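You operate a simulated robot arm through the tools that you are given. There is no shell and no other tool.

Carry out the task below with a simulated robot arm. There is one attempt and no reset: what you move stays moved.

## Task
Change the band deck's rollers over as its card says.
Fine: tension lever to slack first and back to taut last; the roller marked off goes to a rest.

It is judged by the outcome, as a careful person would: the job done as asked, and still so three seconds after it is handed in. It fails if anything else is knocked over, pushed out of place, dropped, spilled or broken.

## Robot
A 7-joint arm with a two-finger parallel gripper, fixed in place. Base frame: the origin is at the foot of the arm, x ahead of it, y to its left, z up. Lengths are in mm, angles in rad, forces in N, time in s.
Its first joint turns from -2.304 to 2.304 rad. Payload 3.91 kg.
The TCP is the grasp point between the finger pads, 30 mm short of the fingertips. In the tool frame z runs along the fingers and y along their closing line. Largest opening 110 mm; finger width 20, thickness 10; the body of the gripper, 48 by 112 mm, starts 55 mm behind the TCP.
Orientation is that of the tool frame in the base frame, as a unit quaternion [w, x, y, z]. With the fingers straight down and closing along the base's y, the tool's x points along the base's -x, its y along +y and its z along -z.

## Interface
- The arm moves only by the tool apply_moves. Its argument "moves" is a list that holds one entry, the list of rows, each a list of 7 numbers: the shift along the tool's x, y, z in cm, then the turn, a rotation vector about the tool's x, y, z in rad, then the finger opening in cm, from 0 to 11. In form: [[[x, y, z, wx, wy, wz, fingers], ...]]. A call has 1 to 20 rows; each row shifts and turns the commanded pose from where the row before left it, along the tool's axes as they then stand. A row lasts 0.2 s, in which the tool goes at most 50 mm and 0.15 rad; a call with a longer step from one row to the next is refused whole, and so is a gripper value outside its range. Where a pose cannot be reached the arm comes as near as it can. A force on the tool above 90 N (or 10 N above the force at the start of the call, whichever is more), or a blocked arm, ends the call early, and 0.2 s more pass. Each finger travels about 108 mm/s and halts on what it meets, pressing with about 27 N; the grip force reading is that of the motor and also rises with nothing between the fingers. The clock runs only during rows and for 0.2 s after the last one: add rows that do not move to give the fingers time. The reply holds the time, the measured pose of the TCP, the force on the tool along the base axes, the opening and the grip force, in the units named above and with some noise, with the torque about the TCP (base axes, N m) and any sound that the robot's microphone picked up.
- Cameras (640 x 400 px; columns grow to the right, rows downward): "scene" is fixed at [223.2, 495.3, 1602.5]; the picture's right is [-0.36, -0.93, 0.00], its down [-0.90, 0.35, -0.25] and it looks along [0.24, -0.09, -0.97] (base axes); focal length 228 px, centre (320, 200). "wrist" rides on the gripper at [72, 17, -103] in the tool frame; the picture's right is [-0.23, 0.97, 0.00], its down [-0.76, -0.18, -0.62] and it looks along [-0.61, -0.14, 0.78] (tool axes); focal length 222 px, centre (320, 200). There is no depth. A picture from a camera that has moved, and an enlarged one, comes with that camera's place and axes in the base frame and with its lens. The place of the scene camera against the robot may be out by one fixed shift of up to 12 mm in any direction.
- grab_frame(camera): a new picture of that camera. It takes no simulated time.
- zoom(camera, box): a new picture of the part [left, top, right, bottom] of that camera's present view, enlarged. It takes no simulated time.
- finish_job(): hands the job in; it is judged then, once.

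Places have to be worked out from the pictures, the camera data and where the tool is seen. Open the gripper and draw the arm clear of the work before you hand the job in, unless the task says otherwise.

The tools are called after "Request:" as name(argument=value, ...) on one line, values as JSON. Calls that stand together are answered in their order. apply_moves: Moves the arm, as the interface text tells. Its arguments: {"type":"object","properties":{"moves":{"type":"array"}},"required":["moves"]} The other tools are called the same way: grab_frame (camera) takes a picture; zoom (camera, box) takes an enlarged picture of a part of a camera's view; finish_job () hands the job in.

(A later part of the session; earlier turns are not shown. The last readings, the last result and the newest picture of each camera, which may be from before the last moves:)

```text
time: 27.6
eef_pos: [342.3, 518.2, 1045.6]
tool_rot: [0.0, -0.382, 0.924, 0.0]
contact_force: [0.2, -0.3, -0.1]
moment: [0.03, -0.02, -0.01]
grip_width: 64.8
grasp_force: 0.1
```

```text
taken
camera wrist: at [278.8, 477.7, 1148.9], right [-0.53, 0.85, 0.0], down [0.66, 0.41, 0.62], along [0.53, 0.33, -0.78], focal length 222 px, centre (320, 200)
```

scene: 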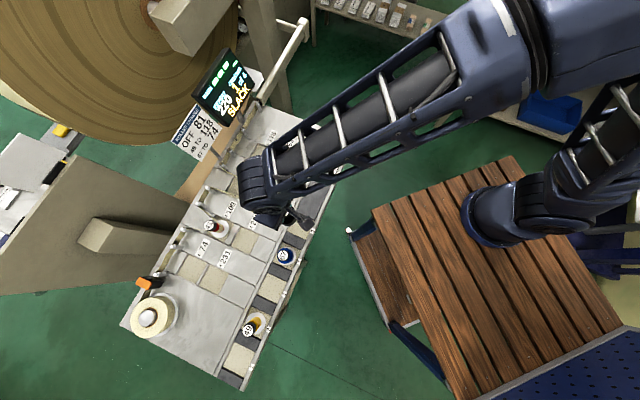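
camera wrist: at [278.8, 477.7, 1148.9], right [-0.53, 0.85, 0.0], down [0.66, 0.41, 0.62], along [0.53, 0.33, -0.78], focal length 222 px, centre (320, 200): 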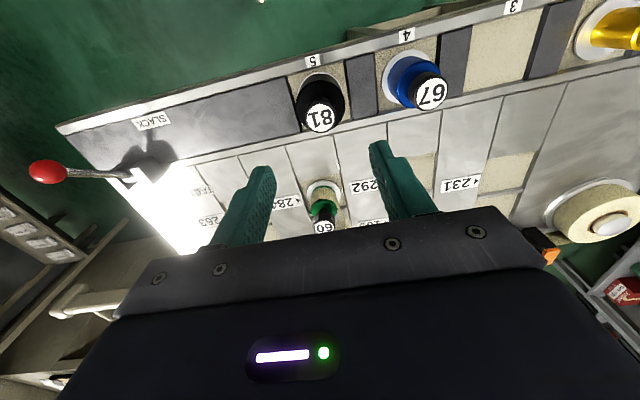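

81 stands upright in rest 5. I now travel along to above rest 2 to look at 49.

Request:
apply_moves(moves=[[[-3.6, 0, 0, 0, 0, 0, 6.5], [0, 4.05, 0, 0, 0, 0, 6.5], [0, 4.05, 0, 0, 0, 0, 6.5], [0, 4.05, 0, 0, 0, 0, 6.5], [0, 4.05, 0, 0, 0, 0, 6.5], [0, 4.05, 0, 0, 0, 0, 6.5], [0, 4.05, 0, 0, 0, 0, 6.5], [0, 4.05, 0, 0, 0, 0, 6.5], [0, 4.05, 0, 0, 0, 0, 6.5], [0, 0, 0, 0, 0, 0, 6.5]]])

Request:
grab_frame(camera="wrist")

Request:
zoom(camera="wrist", box=[200, 0, 440, 150])

Request:
grab_frame(camera="scene")

```text
time: 29.8
eef_pos: [137.8, 772.0, 1045.7]
tool_rot: [0.0, -0.383, 0.924, 0.0]
contact_force: [0.0, 0.4, 0.3]
moment: [-0.01, 0.02, 0.04]
grip_width: 64.8
grasp_force: 0.0
```

```text
taken
camera wrist: at [74.4, 732.1, 1149.1], right [-0.53, 0.85, 0.0], down [0.66, 0.41, 0.62], along [0.53, 0.33, -0.78], focal length 222 px, centre (320, 200)
```

wrist: 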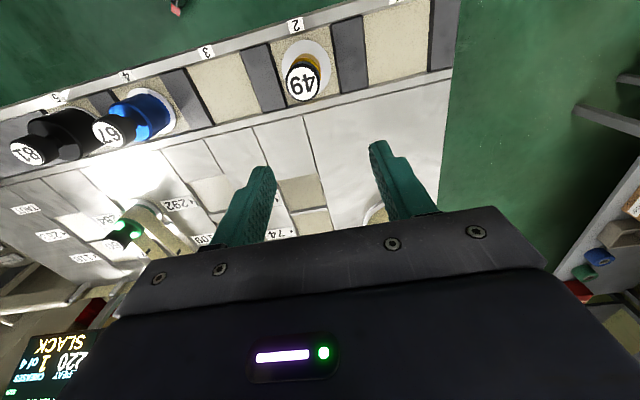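

```text
2.67 times, centred on (320, 75) of wrist
camera zoom: at [74.4, 732.1, 1149.1], right [-0.53, 0.85, 0.0], down [0.66, 0.41, 0.62], along [0.53, 0.33, -0.78], focal length 592 px, centre (320, 533)
```

zoom: 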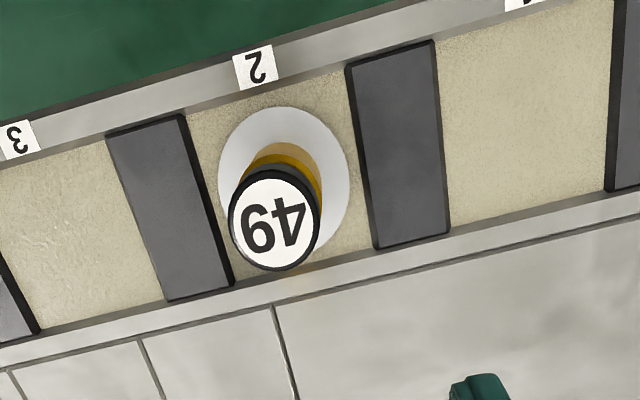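

```text
taken
```

scene: 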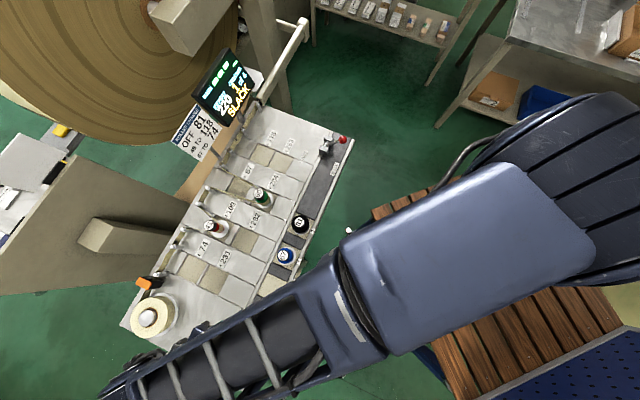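

49 stands in rest 2 at about n 608, t 440, cap top near z 925–935. I move over it and go most of the way down to check alignment.

Request:
apply_moves(moves=[[[3.48, -0.86, 0, 0, 0, 0, 6.5], [0, 0, 4, 0, 0, 0, 6.5], [0, 0, 4, 0, 0, 0, 6.5], [0, 0, 0, 0, 0, 0, 6.5]]])

Request:
grab_frame(camera="wrist")

Request:
zoom(camera="wrist", box=[220, 60, 420, 220])

```text
time: 30.8
eef_pos: [120.5, 741.8, 966.1]
tool_rot: [0.0, -0.383, 0.924, 0.0]
contact_force: [-0.6, -0.3, 0.6]
moment: [-0.02, 0.0, -0.02]
grip_width: 65.0
grasp_force: 0.1
```

```text
taken
camera wrist: at [56.7, 701.3, 1069.7], right [-0.53, 0.85, 0.0], down [0.66, 0.41, 0.62], along [0.53, 0.33, -0.78], focal length 222 px, centre (320, 200)
```

wrist: 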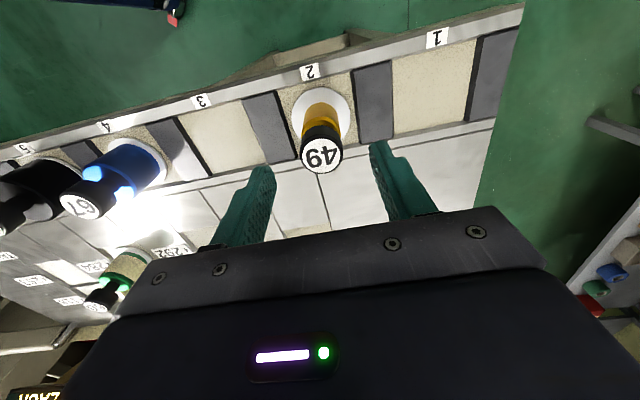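

```text
2.50 times, centred on (320, 140) of wrist
camera zoom: at [56.7, 701.3, 1069.7], right [-0.53, 0.85, 0.0], down [0.66, 0.41, 0.62], along [0.53, 0.33, -0.78], focal length 555 px, centre (320, 350)
```

zoom: 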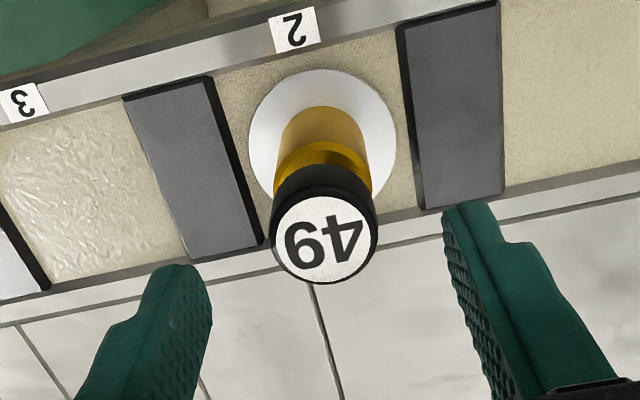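

Cap aligned with the TCP within 1–2 mm (n 611, t 439.5, z≈922). I lower to z≈934 and close on the knob.

Request:
apply_moves(moves=[[[-0.1, 0, 2, 0, 0, 0, 6.5], [0, 0, 1.2, 0, 0, 0, 6.5], [0, 0, 0, 0, 0, 0, 5], [0, 0, 0, 0, 0, 0, 3], [0, 0, 0, 0, 0, 0, 2], [0, 0, 0, 0, 0, 0, 2]]])

Request:
zoom(camera="wrist", box=[220, 60, 420, 220])

```text
time: 32.2
eef_pos: [120.5, 742.1, 934.9]
tool_rot: [0.0, -0.383, 0.924, 0.0]
contact_force: [-1.6, -0.2, 0.2]
moment: [0.0, 0.0, 0.0]
grip_width: 31.1
grasp_force: 26.7
```

```text
2.50 times, centred on (320, 140) of wrist
camera zoom: at [56.9, 702.2, 1037.4], right [-0.53, 0.85, 0.0], down [0.66, 0.41, 0.62], along [0.53, 0.33, -0.78], focal length 555 px, centre (320, 350)
```

zoom: 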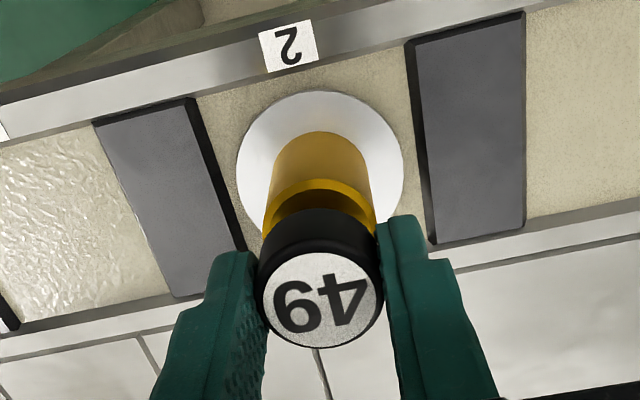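

49 is held at 31 mm. I lift it well above the other rollers and carry it along the rail line to t≈−50.

Request:
apply_moves(moves=[[[0, 0, -2, 0, 0, 0, 2], [0, 0, -4, 0, 0, 0, 2], [0, 0, -4, 0, 0, 0, 2], [0, 0, -2, 0, 0, 0, 2], [0, -4.08, 0, 0, 0, 0, 2], [0, -4.08, 0, 0, 0, 0, 2], [0, -4.08, 0, 0, 0, 0, 2], [0, -4.08, 0, 0, 0, 0, 2], [0, -4.08, 0, 0, 0, 0, 2], [0, -4.08, 0, 0, 0, 0, 2], [0, -4.08, 0, 0, 0, 0, 2], [0, -4.08, 0, 0, 0, 0, 2], [0, -4.08, 0, 0, 0, 0, 2], [0, -4.08, 0, 0, 0, 0, 2], [0, -4.08, 0, 0, 0, 0, 2], [0, -4.08, 0, 0, 0, 0, 2], [0, 0, 0, 0, 0, 0, 2]]])

Request:
grab_frame(camera="wrist")

Request:
grab_frame(camera="scene")

```text
time: 35.8
eef_pos: [468.0, 396.9, 1053.3]
tool_rot: [0.001, -0.383, 0.924, 0.0]
contact_force: [0.0, 0.1, -0.9]
moment: [0.01, 0.03, 0.03]
grip_width: 30.8
grasp_force: 26.7
```

```text
taken
camera wrist: at [403.7, 356.7, 1156.3], right [-0.53, 0.85, 0.0], down [0.66, 0.41, 0.62], along [0.53, 0.33, -0.78], focal length 222 px, centre (320, 200)
```

wrist: 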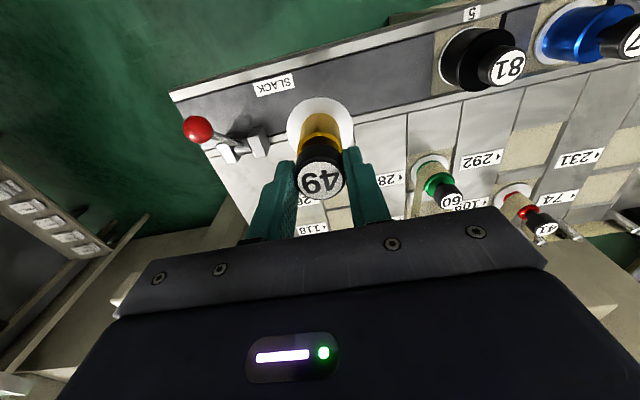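

```text
taken
```

scene: 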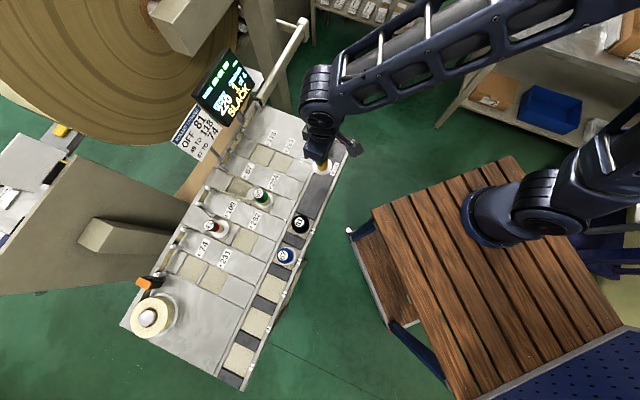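

49 hangs upright at n 611, t −50. I move straight ahead to above pocket 118.

Request:
apply_moves(moves=[[[-3.86, 0, 0, 0, 0, 0, 2], [-3.86, 0, 0, 0, 0, 0, 2], [-3.86, 0, 0, 0, 0, 0, 2], [-3.86, 0, 0, 0, 0, 0, 2], [-3.86, 0, 0, 0, 0, 0, 2], [-3.84, 0, 0, 0, 0, 0, 2], [0, 0, 3, 0, 0, 0, 2], [0, 0, 3, 0, 0, 0, 2], [0, 0, 0, 0, 0, 0, 2]]])

Request:
grab_frame(camera="wrist")

Request:
zoom(camera="scene", box=[180, 40, 360, 180])

```text
time: 37.8
eef_pos: [631.0, 559.3, 993.5]
tool_rot: [0.0, -0.382, 0.924, 0.0]
contact_force: [-0.3, -0.2, -1.4]
moment: [0.02, 0.0, -0.01]
grip_width: 30.9
grasp_force: 27.2
```

```text
taken
camera wrist: at [567.0, 519.4, 1096.1], right [-0.53, 0.85, 0.0], down [0.66, 0.41, 0.62], along [0.53, 0.33, -0.78], focal length 222 px, centre (320, 200)
```

wrist: 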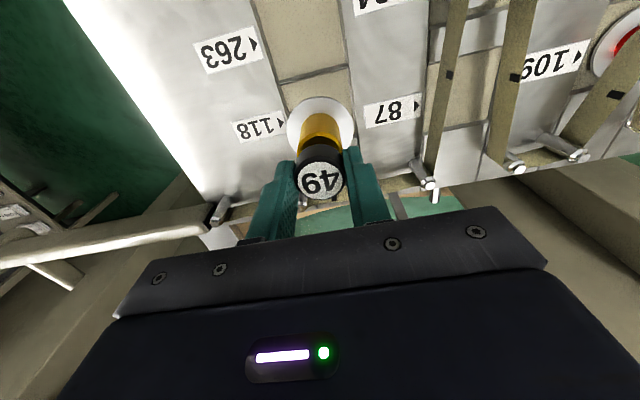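

```text
2.86 times, centred on (270, 110) of scene
camera zoom: at [223.2, 495.3, 1602.5], right [-0.36, -0.93, 0.0], down [-0.9, 0.35, -0.25], along [0.24, -0.09, -0.97], focal length 653 px, centre (463, 457)
```

zoom: 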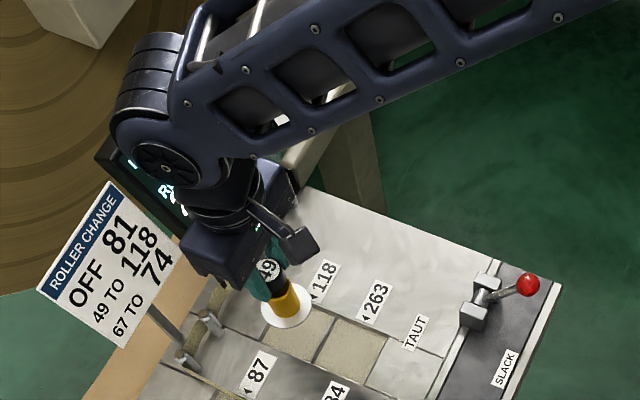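

Alignment matches where 81 came out. I lower to just above the floor, then slowly to touchdown.

Request:
apply_moves(moves=[[[-0.1, 0.05, 2, 0, 0, 0, 2], [0, 0, 2, 0, 0, 0, 2], [0, 0, 1, 0, 0, 0, 2], [0, 0, 0.5, 0, 0, 0, 2], [0, 0, 0.3, 0, 0, 0, 2], [0, 0, 0.1, 0, 0, 0, 2], [0, 0, 0, 0, 0, 0, 2]]])

Request:
zoom(camera="wrist", box=[220, 60, 420, 220])

```text
time: 39.4
eef_pos: [630.3, 560.3, 934.6]
tool_rot: [0.0, -0.383, 0.924, 0.001]
contact_force: [0.2, 0.1, -1.2]
moment: [0.01, -0.02, -0.04]
grip_width: 30.9
grasp_force: 27.1
```

```text
2.50 times, centred on (320, 140) of wrist
camera zoom: at [567.1, 520.8, 1037.6], right [-0.53, 0.85, 0.0], down [0.66, 0.41, 0.62], along [0.53, 0.33, -0.78], focal length 555 px, centre (320, 350)
```

zoom: 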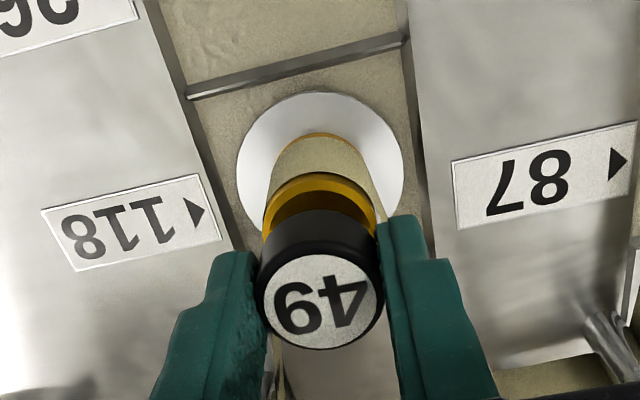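

The band already wraps 49's drum. I lower another ~1.5 mm until it bears on the floor.

Request:
apply_moves(moves=[[[0, 0, 0.1, 0, 0, 0, 2], [0, 0, 0, 0, 0, 0, 2]]])

```text
time: 40.0
eef_pos: [630.4, 561.0, 934.3]
tool_rot: [0.0, -0.383, 0.924, 0.0]
contact_force: [-0.7, -0.7, 6.9]
moment: [-0.14, 0.1, -0.01]
grip_width: 30.9
grasp_force: 27.4
```

It bears on the floor (≈7 N). I release and rise straight up, then check it.

Request:
apply_moves(moves=[[[0, 0, 0, 0, 0, 0, 4], [0, 0, 0, 0, 0, 0, 6], [0, 0, 0, 0, 0, 0, 6], [0, 0, -2, 0, 0, 0, 6], [0, 0, -4, 0, 0, 0, 6], [0, 0, -4, 0, 0, 0, 6], [0, 0, -3, 0, 0, 0, 6], [0, 0, 0, 0, 0, 0, 6]]])

Request:
grab_frame(camera="wrist")

Request:
zoom(camera="scene", box=[160, 40, 320, 180])

```text
time: 41.8
eef_pos: [632.2, 560.9, 1064.7]
tool_rot: [-0.001, -0.383, 0.924, 0.0]
contact_force: [-0.4, 0.6, -0.7]
moment: [-0.01, 0.0, -0.01]
grip_width: 59.9
grasp_force: 0.0
```

```text
taken
camera wrist: at [566.8, 520.4, 1166.6], right [-0.53, 0.85, 0.0], down [0.66, 0.41, 0.62], along [0.53, 0.33, -0.78], focal length 222 px, centre (320, 200)
```

wrist: 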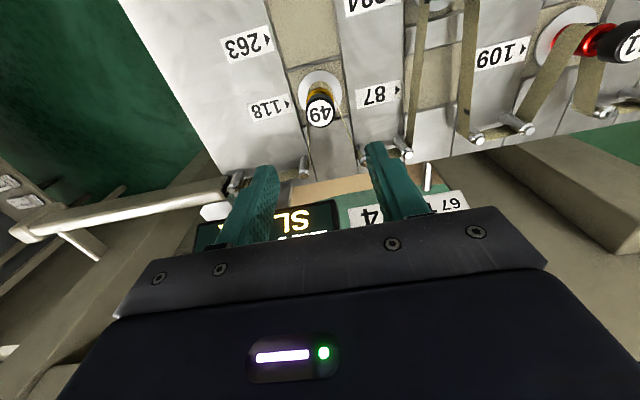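

```text
2.86 times, centred on (240, 110) of scene
camera zoom: at [223.2, 495.3, 1602.5], right [-0.36, -0.93, 0.0], down [-0.9, 0.35, -0.25], along [0.24, -0.09, -0.97], focal length 653 px, centre (549, 457)
```

zoom: 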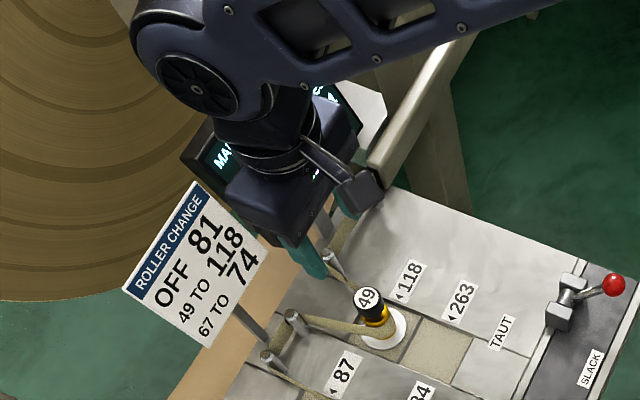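

49 stands upright in pocket 118 with the band round it. Next I return to the rail and look at 67 on rest 4.

Request:
apply_moves(moves=[[[4, 0, 0, 0, 0, 0, 6.5], [4, 0, 0, 0, 0, 0, 6.5], [4, 0, 0, 0, 0, 0, 6.5], [4, 0, 0, 0, 0, 0, 6.5], [3.8, 0, 0, 0, 0, 0, 6.5], [0, 4, 0, 0, 0, 0, 6.5], [0, 4, 0, 0, 0, 0, 6.5], [0, 4, 0, 0, 0, 0, 6.5], [0, 4, 0, 0, 0, 0, 6.5], [0, 4, 0, 0, 0, 0, 6.5], [0, 4, 0, 0, 0, 0, 6.5], [0, 4, 0, 0, 0, 0, 6.5], [0, 0, 0, 0, 0, 0, 6.5]]])

Request:
grab_frame(camera="wrist")

Request:
zoom(camera="wrist", box=[220, 0, 420, 140])

Request:
zoom(camera="scene", box=[160, 40, 320, 180])

```text
time: 44.6
eef_pos: [292.1, 618.9, 1063.4]
tool_rot: [0.0, -0.383, 0.924, 0.0]
contact_force: [0.0, -0.2, 0.3]
moment: [0.01, -0.02, 0.01]
grip_width: 65.0
grasp_force: 0.1
```

```text
taken
camera wrist: at [229.0, 578.7, 1167.4], right [-0.53, 0.85, 0.0], down [0.66, 0.41, 0.62], along [0.53, 0.33, -0.78], focal length 222 px, centre (320, 200)
```

wrist: 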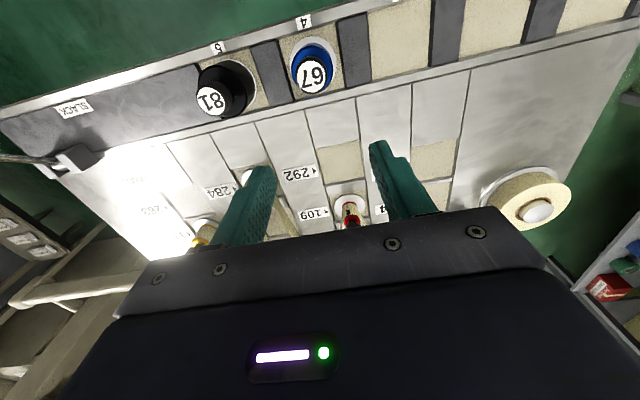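

```text
2.86 times, centred on (320, 70) of wrist
camera zoom: at [229.0, 578.7, 1167.4], right [-0.53, 0.85, 0.0], down [0.66, 0.41, 0.62], along [0.53, 0.33, -0.78], focal length 635 px, centre (320, 571)
```

zoom: 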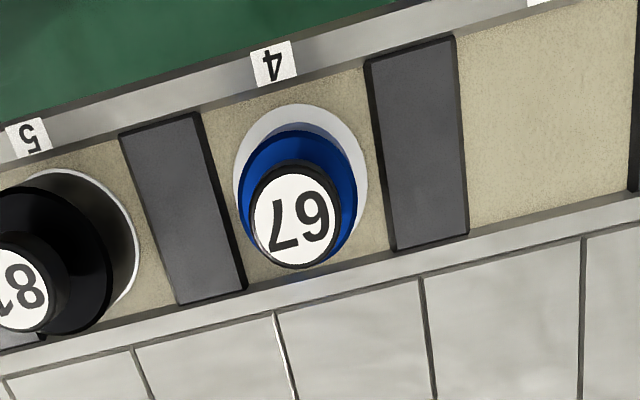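

```text
2.86 times, centred on (240, 110) of scene
camera zoom: at [223.2, 495.3, 1602.5], right [-0.36, -0.93, 0.0], down [-0.9, 0.35, -0.25], along [0.24, -0.09, -0.97], focal length 653 px, centre (549, 457)
```

zoom: 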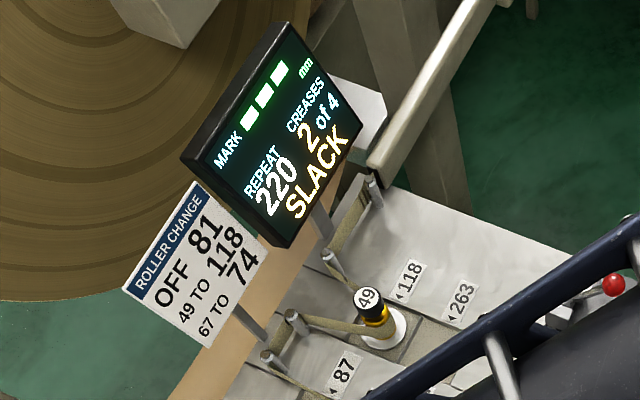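

Display now counts 2 of 4. 67's cap is at n 609.5, t 228.5. I move over it, lower to grasp height and look.

Request:
apply_moves(moves=[[[3.45, -0.25, 0, 0, 0, 0, 6.5], [0, 0, 4, 0, 0, 0, 6.5], [0, 0, 4, 0, 0, 0, 6.5], [0, 0, 2.5, 0, 0, 0, 6.5], [0, 0, 0, 0, 0, 0, 6.5]]])

Request:
grab_frame(camera="wrist")

```text
time: 45.8
eef_pos: [271.1, 591.9, 956.6]
tool_rot: [0.0, -0.383, 0.924, 0.001]
contact_force: [-0.9, -0.5, 0.1]
moment: [0.0, -0.01, 0.01]
grip_width: 65.0
grasp_force: 0.0
```

```text
taken
camera wrist: at [206.7, 552.3, 1061.0], right [-0.53, 0.85, 0.0], down [0.66, 0.41, 0.62], along [0.53, 0.33, -0.78], focal length 222 px, centre (320, 200)
```

wrist: 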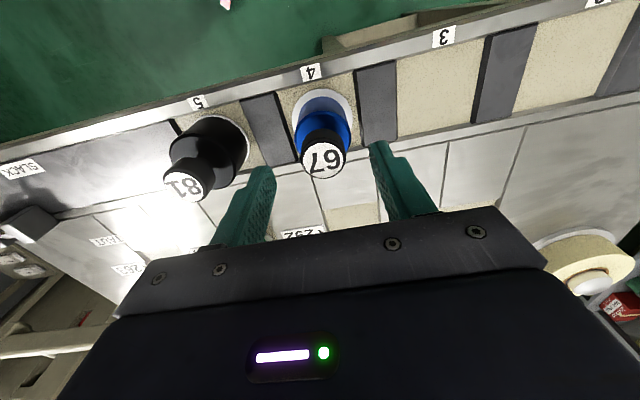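

The cap is ~2.5 mm to the left of the TCP; I correct, lower 21 mm and close.

Request:
apply_moves(moves=[[[0, 0.25, 1.2, 0, 0, 0, 6.5], [0, 0, 0.95, 0, 0, 0, 6.5], [0, 0, 0, 0, 0, 0, 5], [0, 0, 0, 0, 0, 0, 3], [0, 0, 0, 0, 0, 0, 2], [0, 0, 0, 0, 0, 0, 2]]])

Request:
zoom(camera="wrist", box=[220, 60, 420, 220])

```text
time: 47.2
eef_pos: [267.5, 594.4, 936.8]
tool_rot: [0.0, -0.383, 0.924, 0.0]
contact_force: [-0.1, 0.5, 0.2]
moment: [0.02, 0.0, 0.02]
grip_width: 30.9
grasp_force: 26.7
```

```text
2.50 times, centred on (320, 140) of wrist
camera zoom: at [204.9, 554.3, 1040.2], right [-0.53, 0.85, 0.0], down [0.66, 0.41, 0.62], along [0.53, 0.33, -0.78], focal length 555 px, centre (320, 350)
```

zoom: 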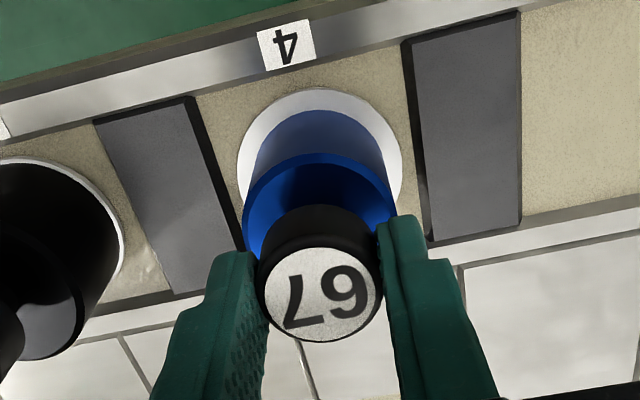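

67 is gripped. Before carrying it to pocket 74, I need to know how tall the beige frame behind that end of the deck is, so I lift and move along the rail to look that way.

Request:
apply_moves(moves=[[[0, 0, -2, 0, 0, 0, 2], [0, 0, -4, 0, 0, 0, 2], [0, 0, -4, 0, 0, 0, 2], [0, 0, -2, 0, 0, 0, 2], [0, 4, 0, 0, 0, 0, 2], [0, 4, 0, 0, 0, 0, 2], [0, 4, 0, 0, 0, 0, 2], [0, 3.5, 0, 0, 0, 0, 2], [0, 0, 0, 0, 0, 0, 2]]])

Request:
grab_frame(camera="wrist")

Request:
grab_frame(camera="scene")

Request:
zoom(camera="scene", box=[0, 100, 240, 340])

```text
time: 49.2
eef_pos: [159.1, 704.5, 1055.7]
tool_rot: [0.0, -0.383, 0.924, 0.0]
contact_force: [0.4, -0.4, -1.0]
moment: [-0.01, 0.0, -0.03]
grip_width: 30.8
grasp_force: 27.4
```

```text
taken
camera wrist: at [95.5, 664.6, 1160.0], right [-0.53, 0.85, 0.0], down [0.66, 0.41, 0.62], along [0.53, 0.33, -0.78], focal length 222 px, centre (320, 200)
```

wrist: 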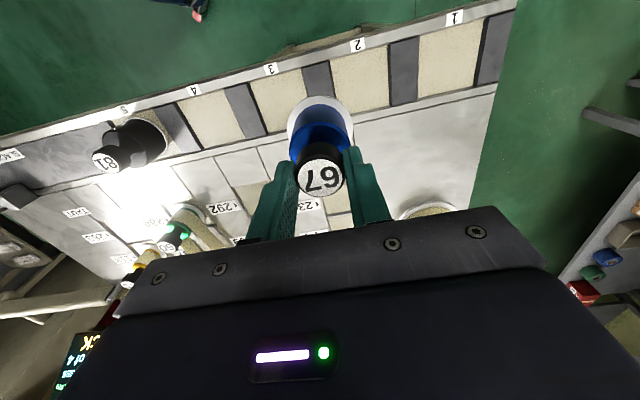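

```text
taken
```

scene: 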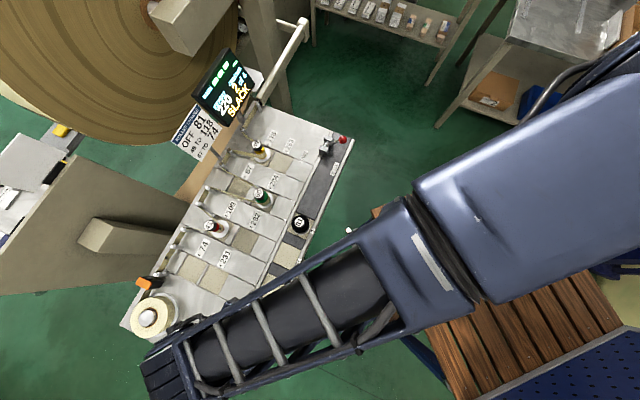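

```text
1.67 times, centred on (120, 220) of scene
camera zoom: at [223.2, 495.3, 1602.5], right [-0.36, -0.93, 0.0], down [-0.9, 0.35, -0.25], along [0.24, -0.09, -0.97], focal length 381 px, centre (653, 167)
```

zoom: 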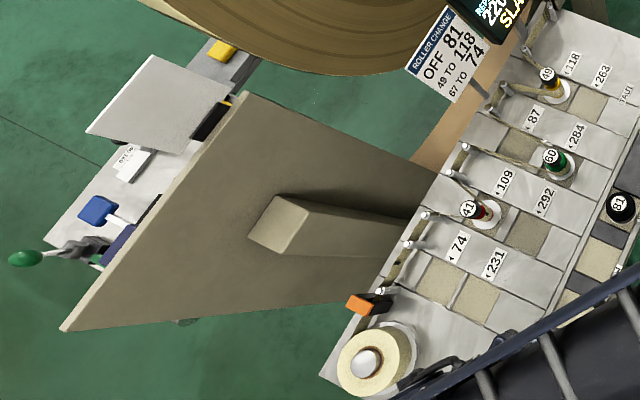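

The frame's post tops out near z≈965 at n≈1100 and the plate is farther still, so it is clear of my path. I bring 67 forward, offset to the side, to measure pocket 74 before placing.

Request:
apply_moves(moves=[[[-3.5, -0.9, 0, 0, 0, 0, 2], [-3.5, -0.9, 0, 0, 0, 0, 2], [-3.5, -0.9, 0, 0, 0, 0, 2], [-3.5, -0.9, 0, 0, 0, 0, 2], [-3.5, -0.9, 0, 0, 0, 0, 2], [-3.5, -0.9, 0, 0, 0, 0, 2], [0, 0, 0, 0, 0, 0, 2]]])

Request:
grab_frame(camera="wrist")

Request:
zoom(camera="wrist", box=[300, 30, 500, 190])

Request:
grab_frame(camera="scene")

```text
time: 50.8
eef_pos: [344.1, 814.0, 1056.7]
tool_rot: [0.0, -0.383, 0.924, 0.0]
contact_force: [-0.1, 0.4, -1.6]
moment: [0.01, -0.02, 0.02]
grip_width: 31.1
grasp_force: 26.4
```

```text
taken
camera wrist: at [281.1, 773.9, 1159.8], right [-0.53, 0.85, 0.0], down [0.66, 0.41, 0.62], along [0.53, 0.33, -0.78], focal length 222 px, centre (320, 200)
```

wrist: 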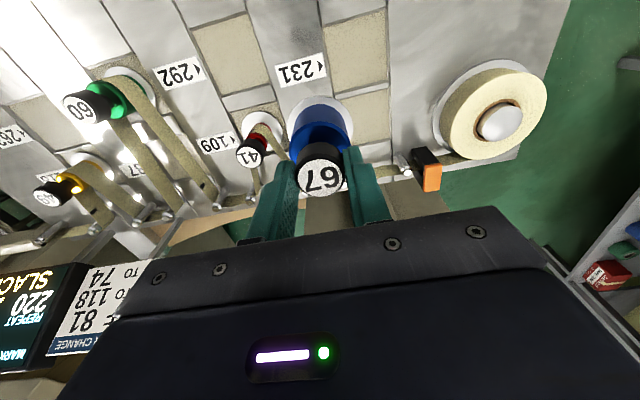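

```text
2.50 times, centred on (400, 110) of wrist
camera zoom: at [281.1, 773.9, 1159.8], right [-0.53, 0.85, 0.0], down [0.66, 0.41, 0.62], along [0.53, 0.33, -0.78], focal length 555 px, centre (120, 425)
```

zoom: 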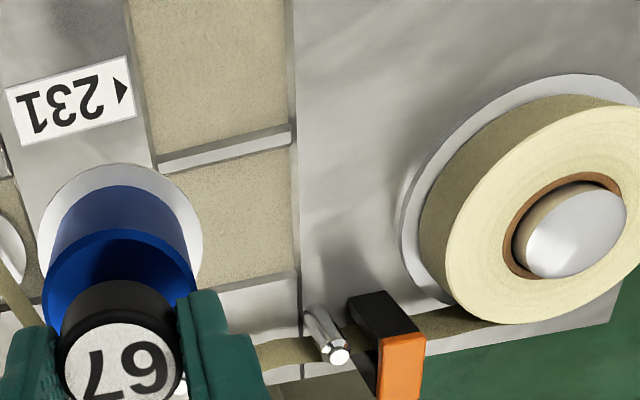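

```text
taken
```

scene: 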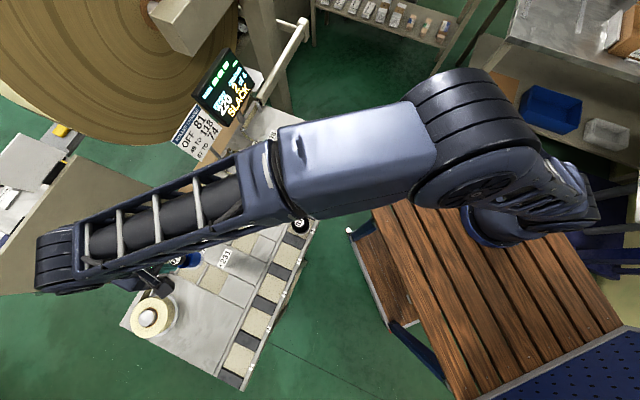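

Pocket 74 measures n 829–900, t 351–420, so its centre is n 864, t 385. I move over it and lower to ~15 mm above the floor.

Request:
apply_moves(moves=[[[-2.25, 2.65, 0, 0, 0, 0, 2], [-2.26, 2.65, 0, 0, 0, 0, 2], [0, 0, 0, 0, 0, 0, 2], [0, 0, 4, 0, 0, 0, 2], [0, 0, 4, 0, 0, 0, 2], [0, 0, 2.3, 0, 0, 0, 2], [0, 0, 0, 0, 0, 0, 2]]])

Request:
grab_frame(camera="wrist")

Request:
zoom(camera="wrist", box=[220, 60, 420, 220])

```text
time: 52.4
eef_pos: [340.6, 883.7, 953.8]
tool_rot: [0.0, -0.383, 0.924, -0.001]
contact_force: [-0.2, -0.4, -1.2]
moment: [0.01, -0.03, -0.01]
grip_width: 31.2
grasp_force: 26.9
```

```text
taken
camera wrist: at [275.9, 844.1, 1057.5], right [-0.53, 0.85, 0.0], down [0.66, 0.41, 0.62], along [0.53, 0.33, -0.78], focal length 222 px, centre (320, 200)
```

wrist: 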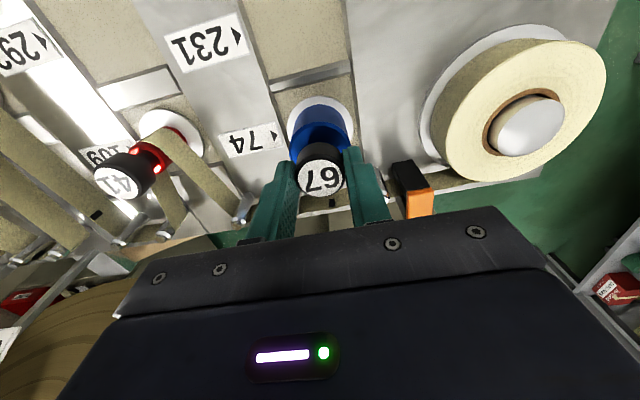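

```text
2.50 times, centred on (320, 140) of wrist
camera zoom: at [275.9, 844.1, 1057.5], right [-0.53, 0.85, 0.0], down [0.66, 0.41, 0.62], along [0.53, 0.33, -0.78], focal length 555 px, centre (320, 350)
```

zoom: 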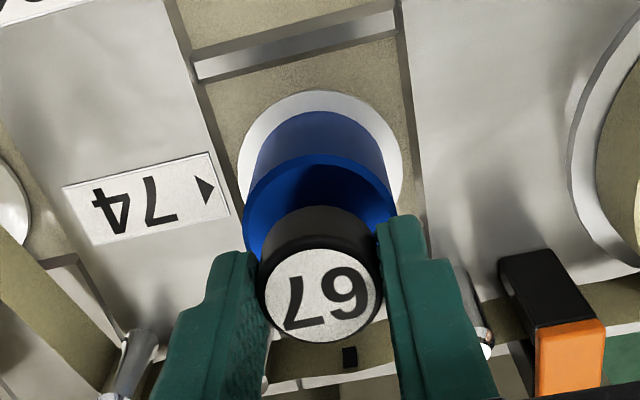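

67 is centred over pocket 74 (TCP n 865.7, t 384). I lower slowly to touchdown.

Request:
apply_moves(moves=[[[0.12, 0.1, 1, 0, 0, 0, 2], [0, 0, 0.4, 0, 0, 0, 2], [0, 0, 0.2, 0, 0, 0, 2], [0, 0, 0, 0, 0, 0, 2]]])

```text
time: 53.4
eef_pos: [338.9, 883.7, 937.1]
tool_rot: [0.0, -0.383, 0.924, 0.0]
contact_force: [0.3, 0.0, -0.8]
moment: [0.04, -0.02, 0.07]
grip_width: 31.1
grasp_force: 26.6
```

Request:
apply_moves(moves=[[[0, 0, 0.1, 0, 0, 0, 2], [0, 0, 0, 0, 0, 0, 2]]])

Request:
zoom(camera="wrist", box=[220, 60, 420, 220])

```text
time: 54.0
eef_pos: [338.5, 885.3, 936.3]
tool_rot: [0.0, -0.382, 0.924, 0.0]
contact_force: [-0.9, 0.3, -0.9]
moment: [0.01, 0.0, -0.01]
grip_width: 31.2
grasp_force: 26.5
```

```text
2.50 times, centred on (320, 140) of wrist
camera zoom: at [275.0, 844.0, 1040.2], right [-0.53, 0.85, 0.0], down [0.66, 0.41, 0.62], along [0.53, 0.33, -0.78], focal length 555 px, centre (320, 350)
```

zoom: 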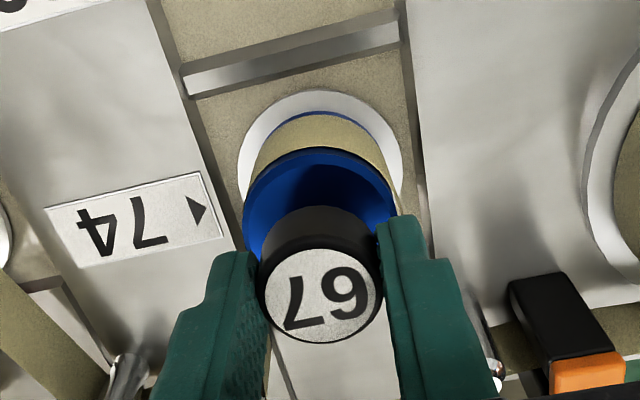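

The band wraps it; weight still hangs (−0.9 N). I lower another millimetre.

Request:
apply_moves(moves=[[[0, 0, 0.1, 0, 0, 0, 2], [0, 0, 0, 0, 0, 0, 2]]])

```text
time: 54.6
eef_pos: [338.8, 884.3, 936.2]
tool_rot: [0.001, -0.382, 0.924, 0.001]
contact_force: [-0.4, 1.2, 7.6]
moment: [0.02, 0.01, -0.03]
grip_width: 30.7
grasp_force: 27.1
```

Touchdown (≈8 N). I release and rise straight up.

Request:
apply_moves(moves=[[[0, 0, 0, 0, 0, 0, 4], [0, 0, 0, 0, 0, 0, 6], [0, 0, 0, 0, 0, 0, 6], [0, 0, -2, 0, 0, 0, 6], [0, 0, -4, 0, 0, 0, 6], [0, 0, -4, 0, 0, 0, 6], [0, 0, -3, 0, 0, 0, 6], [0, 0, 0, 0, 0, 0, 6]]])

Request:
grab_frame(camera="wrist")

Request:
zoom(camera="wrist", box=[220, 30, 420, 190])

```text
time: 56.4
eef_pos: [339.6, 883.3, 1066.5]
tool_rot: [0.0, -0.382, 0.924, 0.0]
contact_force: [0.2, -0.6, -0.2]
moment: [0.01, 0.0, 0.01]
grip_width: 59.8
grasp_force: 0.0
```

```text
taken
camera wrist: at [275.2, 843.2, 1169.4], right [-0.53, 0.85, 0.0], down [0.66, 0.41, 0.62], along [0.53, 0.33, -0.78], focal length 222 px, centre (320, 200)
```

wrist: 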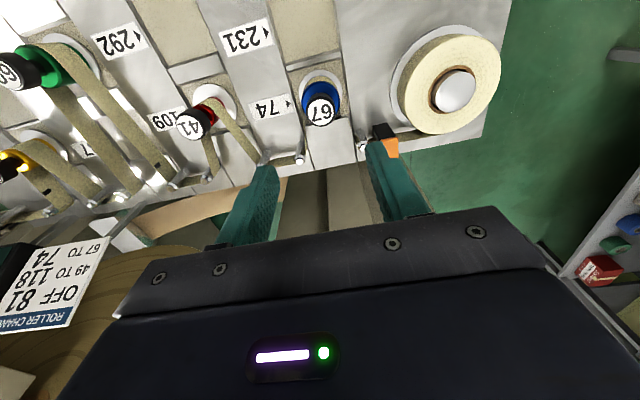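

```text
2.50 times, centred on (320, 110) of wrist
camera zoom: at [275.2, 843.2, 1169.4], right [-0.53, 0.85, 0.0], down [0.66, 0.41, 0.62], along [0.53, 0.33, -0.78], focal length 555 px, centre (320, 425)
```

zoom: 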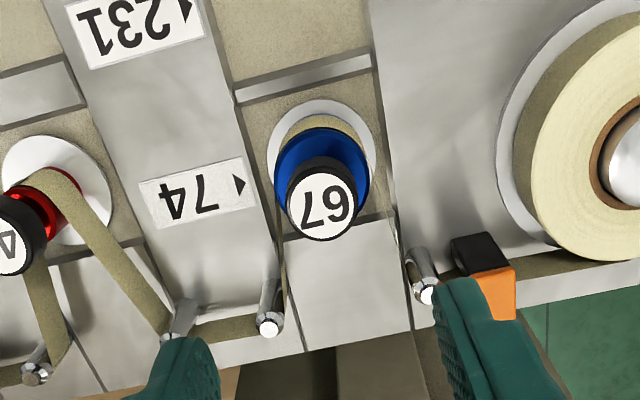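

67 stands upright in pocket 74 with the band round it. Now I return, staying high, to the robot side of the lever ball for the final taut move.

Request:
apply_moves(moves=[[[4.4, 0, 0, 0, 0, 0, 4], [4.4, 0, 0, 0, 0, 0, 2], [4.4, 0, 0, 0, 0, 0, 0], [4.4, 0, 0, 0, 0, 0, 0], [4.4, 0, 0, 0, 0, 0, 0], [4.4, 0, 0, 0, 0, 0, 0], [0, -4.58, 0, 0, 0, 0, 0], [0, -4.58, 0, 0, 0, 0, 0], [0, -4.58, 0, 0, 0, 0, 0], [0, -4.58, 0, 0, 0, 0, 0], [0, -4.58, 0, 0, 0, 0, 0], [0, -4.58, 0, 0, 0, 0, 0], [0, -4.58, 0, 0, 0, 0, 0], [0, -4.58, 0, 0, 0, 0, 0], [0, -4.58, 0, 0, 0, 0, 0], [0, -4.58, 0, 0, 0, 0, 0], [0, -4.58, 0, 0, 0, 0, 0], [0, -4.58, 0, 0, 0, 0, 0], [3, 0, 0, 0, 0, 0, 0], [3, 0, 0, 0, 0, 0, 0]]])

Request:
grab_frame(camera="wrist")

Request:
grab_frame(camera="scene")

Request:
zoom(camera="scene", box=[150, 60, 350, 290])

```text
time: 60.6
eef_pos: [496.7, 266.5, 1066.5]
tool_rot: [0.001, -0.383, 0.924, 0.0]
contact_force: [-0.1, 0.6, -0.2]
moment: [-0.03, -0.01, 0.02]
grip_width: 0.0
grasp_force: 27.4
```

```text
taken
camera wrist: at [433.7, 226.2, 1169.3], right [-0.53, 0.85, 0.0], down [0.66, 0.41, 0.62], along [0.53, 0.33, -0.78], focal length 222 px, centre (320, 200)
```

wrist: 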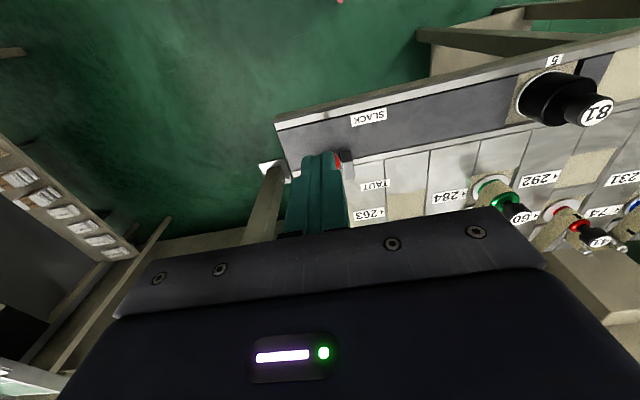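

```text
taken
```

scene: 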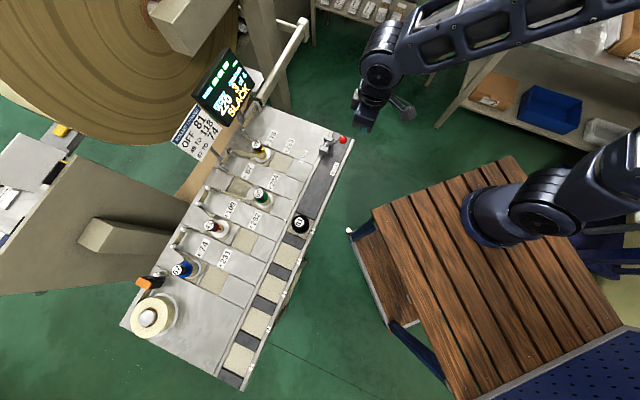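

```text
1.74 times, centred on (250, 175) of scene
camera zoom: at [223.2, 495.3, 1602.5], right [-0.36, -0.93, 0.0], down [-0.9, 0.35, -0.25], along [0.24, -0.09, -0.97], focal length 397 px, centre (442, 244)
```

zoom: 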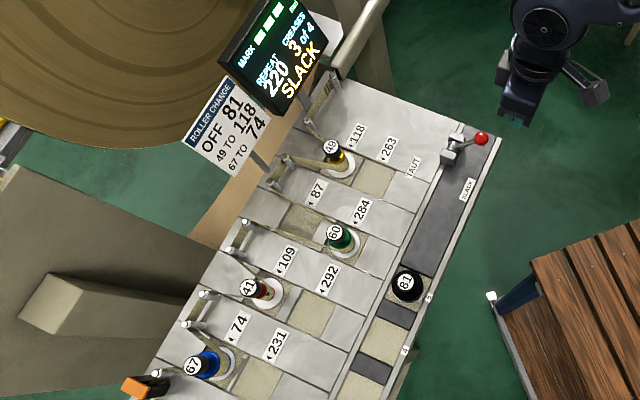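

Display shows 3 of 4 and all rollers stand as they should. I lower the closed fingers on the robot side of the ball and push it away, toward TAUT, in small steps.

Request:
apply_moves(moves=[[[0, -0.15, 4, 0, 0, 0, 0], [0, 0, 4, 0, 0, 0, 0], [0, 0, 2.6, 0, 0, 0, 0], [-1.5, 0, 0, 0, 0, 0, 0], [-1, 0, 0, 0, 0, 0, 0], [-1, 0, 0, 0, 0, 0, 0], [-0.8, 0, 0, 0, 0, 0, 0], [-0.8, 0, 0, 0, 0, 0, 0]]])

Request:
grab_frame(camera="wrist")

Request:
zoom(camera="scene", box=[280, 90, 380, 180])

```text
time: 62.4
eef_pos: [536.1, 301.2, 959.2]
tool_rot: [0.0, -0.384, 0.924, -0.001]
contact_force: [-0.4, 0.4, -0.3]
moment: [0.0, -0.01, 0.01]
grip_width: 0.0
grasp_force: 26.8
```

```text
taken
camera wrist: at [471.6, 261.2, 1063.3], right [-0.53, 0.85, 0.0], down [0.66, 0.41, 0.62], along [0.53, 0.33, -0.78], focal length 222 px, centre (320, 200)
```

wrist: 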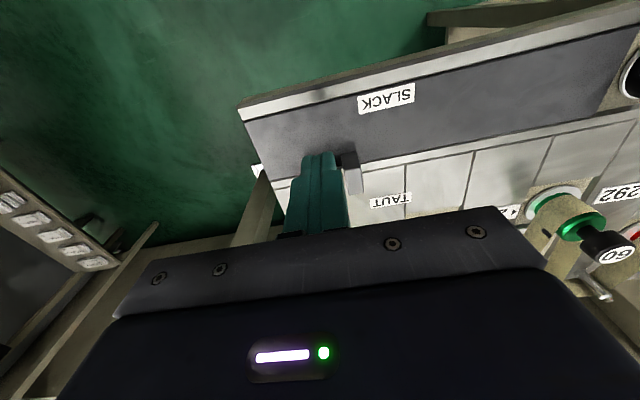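

```text
4.44 times, centred on (330, 135) of scene
camera zoom: at [223.2, 495.3, 1602.5], right [-0.36, -0.93, 0.0], down [-0.9, 0.35, -0.25], along [0.24, -0.09, -0.97], focal length 1015 px, centre (276, 489)
```

zoom: 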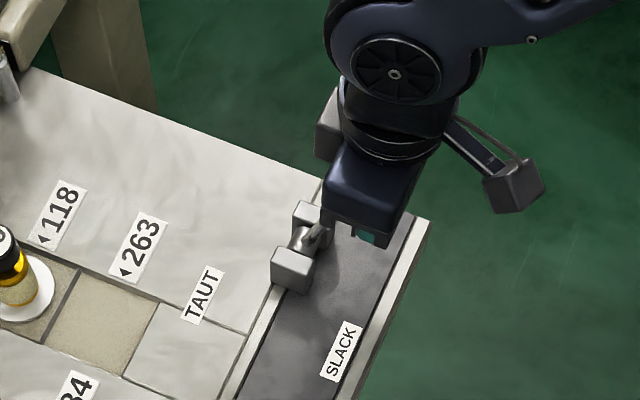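

The lever is moving with the fingers (no notable force). I keep pushing past the upright.

Request:
apply_moves(moves=[[[-0.8, 0, 0, 0, 0, 0, 0], [-0.8, 0, 0, 0, 0, 0, 0], [-0.8, 0, 0, 0, 0, 0, 0], [-0.8, 0, 0, 0, 0, 0, 0], [-0.7, 0, 0, 0, 0, 0, 0], [-0.7, 0, 0, 0, 0, 0, 0]]])

Request:
zoom(camera="scene", box=[280, 90, 380, 180])

Request:
zoom(camera="scene", box=[160, 40, 260, 160])

```text
time: 63.8
eef_pos: [568.4, 334.0, 960.1]
tool_rot: [0.0, -0.382, 0.924, 0.0]
contact_force: [0.1, 0.3, -0.5]
moment: [0.01, 0.01, -0.02]
grip_width: 0.2
grasp_force: 27.1
```

```text
4.44 times, centred on (330, 135) of scene
camera zoom: at [223.2, 495.3, 1602.5], right [-0.36, -0.93, 0.0], down [-0.9, 0.35, -0.25], along [0.24, -0.09, -0.97], focal length 1015 px, centre (276, 489)
```

zoom: 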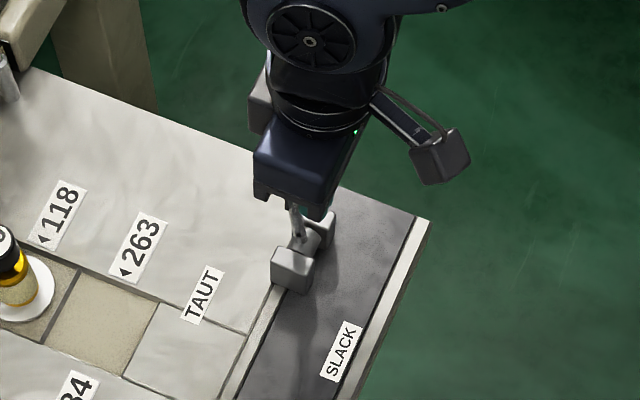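

```text
3.33 times, centred on (210, 100) of scene
camera zoom: at [223.2, 495.3, 1602.5], right [-0.36, -0.93, 0.0], down [-0.9, 0.35, -0.25], along [0.24, -0.09, -0.97], focal length 762 px, centre (687, 533)
```

zoom: 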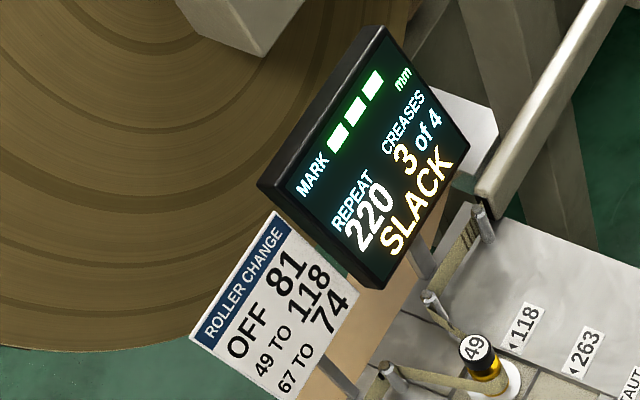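

The ball is at about n 660 now. I continue the last 35–40 mm toward TAUT.

Request:
apply_moves(moves=[[[-0.7, 0, 0, 0, 0, 0, 0], [-0.7, 0, 0, 0, 0, 0, 0], [-0.6, 0, 0, 0, 0, 0, 0], [-0.6, 0, 0, 0, 0, 0, 0], [-0.5, 0, 0, 0, 0, 0, 0]]])

Request:
zoom(camera="scene", box=[280, 90, 380, 180])

Request:
zoom(camera="scene", box=[160, 40, 260, 160])

```text
time: 65.0
eef_pos: [589.8, 356.1, 960.8]
tool_rot: [0.0, -0.382, 0.924, 0.0]
contact_force: [-0.5, -0.1, 0.6]
moment: [0.02, -0.01, 0.01]
grip_width: 0.0
grasp_force: 26.7
```

```text
4.44 times, centred on (330, 135) of scene
camera zoom: at [223.2, 495.3, 1602.5], right [-0.36, -0.93, 0.0], down [-0.9, 0.35, -0.25], along [0.24, -0.09, -0.97], focal length 1015 px, centre (276, 489)
```

zoom: 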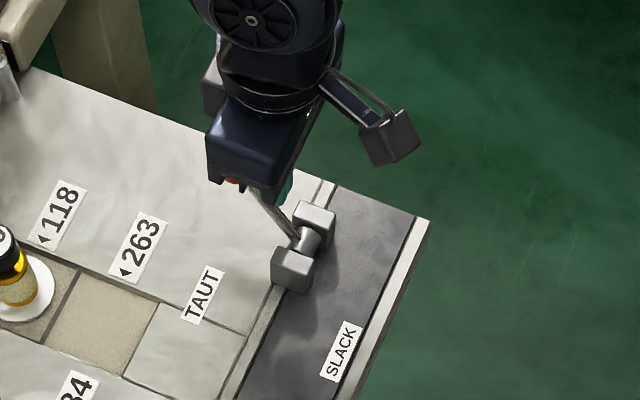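

```text
3.33 times, centred on (210, 100) of scene
camera zoom: at [223.2, 495.3, 1602.5], right [-0.36, -0.93, 0.0], down [-0.9, 0.35, -0.25], along [0.24, -0.09, -0.97], focal length 762 px, centre (687, 533)
```

zoom: 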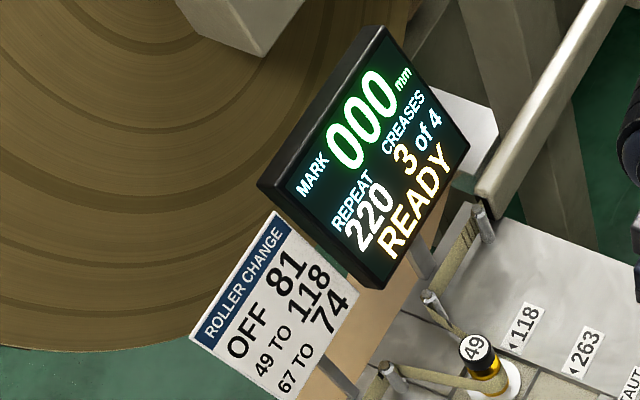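

The display now reads READY, MARK 000. I withdraw toward the robot side and up, then check the lever, the display and every roller.

Request:
apply_moves(moves=[[[1.5, 0, 0, 0, 0, 0, 0], [1, 0, -3, 0, 0, 0, 0], [0, 0, -4, 0, 0, 0, 0], [0, 0, -4, 0, 0, 0, 0], [2, 0, -4, 0, 0, 0, 2], [4, 0, -2, 0, 0, 0, 4], [4, 0, -2, 0, 0, 0, 6], [4, 0, 0, 0, 0, 0, 8], [0, 0, 0, 0, 0, 0, 8]]])

Request:
grab_frame(camera="scene")

Request:
zoom(camera="scene", box=[160, 40, 260, 160])

Request:
zoom(camera="scene", box=[150, 100, 350, 290])

Request:
grab_frame(camera="wrist")

```text
time: 67.0
eef_pos: [472.6, 238.3, 1149.0]
tool_rot: [0.0, -0.383, 0.924, 0.0]
contact_force: [-0.1, -0.5, 0.4]
moment: [0.01, -0.02, -0.02]
grip_width: 79.9
grasp_force: 0.2
```

```text
taken
```

scene: 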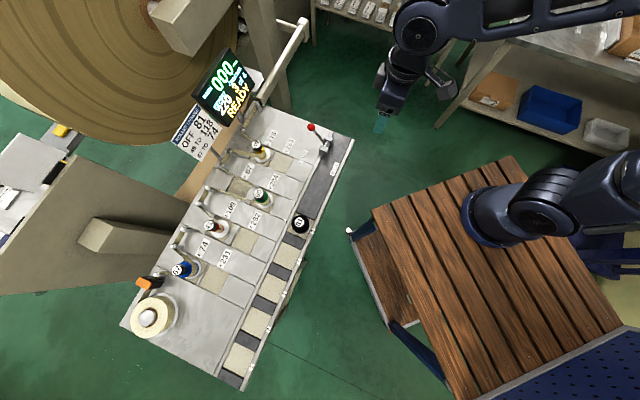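

```text
3.33 times, centred on (210, 100) of scene
camera zoom: at [223.2, 495.3, 1602.5], right [-0.36, -0.93, 0.0], down [-0.9, 0.35, -0.25], along [0.24, -0.09, -0.97], focal length 762 px, centre (687, 533)
```

zoom: 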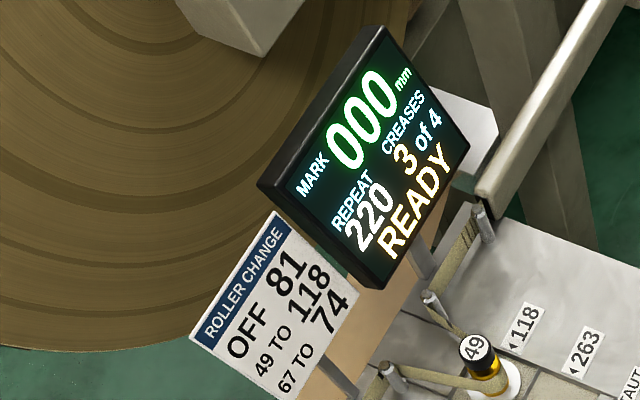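

```text
2.11 times, centred on (250, 195) of scene
camera zoom: at [223.2, 495.3, 1602.5], right [-0.36, -0.93, 0.0], down [-0.9, 0.35, -0.25], along [0.24, -0.09, -0.97], focal length 481 px, centre (467, 210)
```

zoom: 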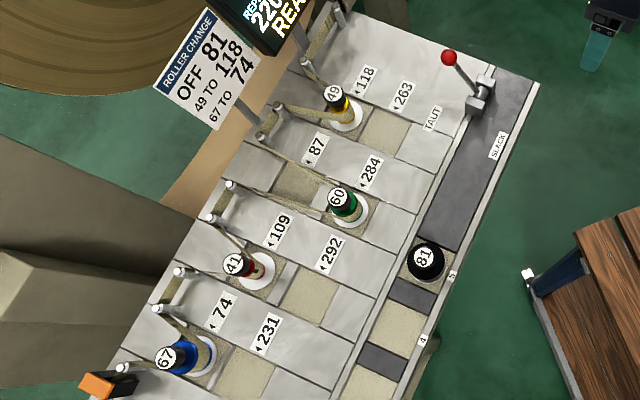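

```text
taken
camera wrist: at [409.2, 198.4, 1252.1], right [-0.53, 0.85, 0.0], down [0.66, 0.41, 0.62], along [0.53, 0.33, -0.78], focal length 222 px, centre (320, 200)
```

wrist: 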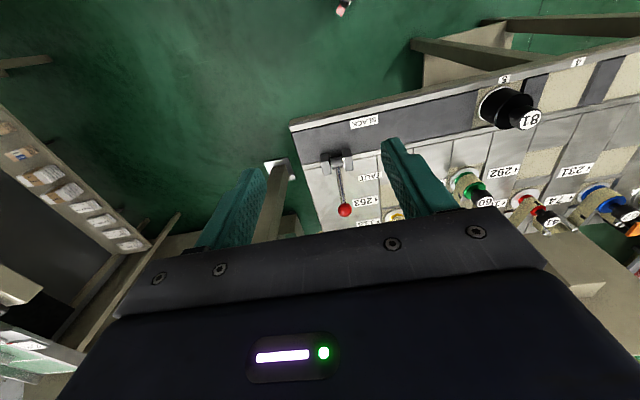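

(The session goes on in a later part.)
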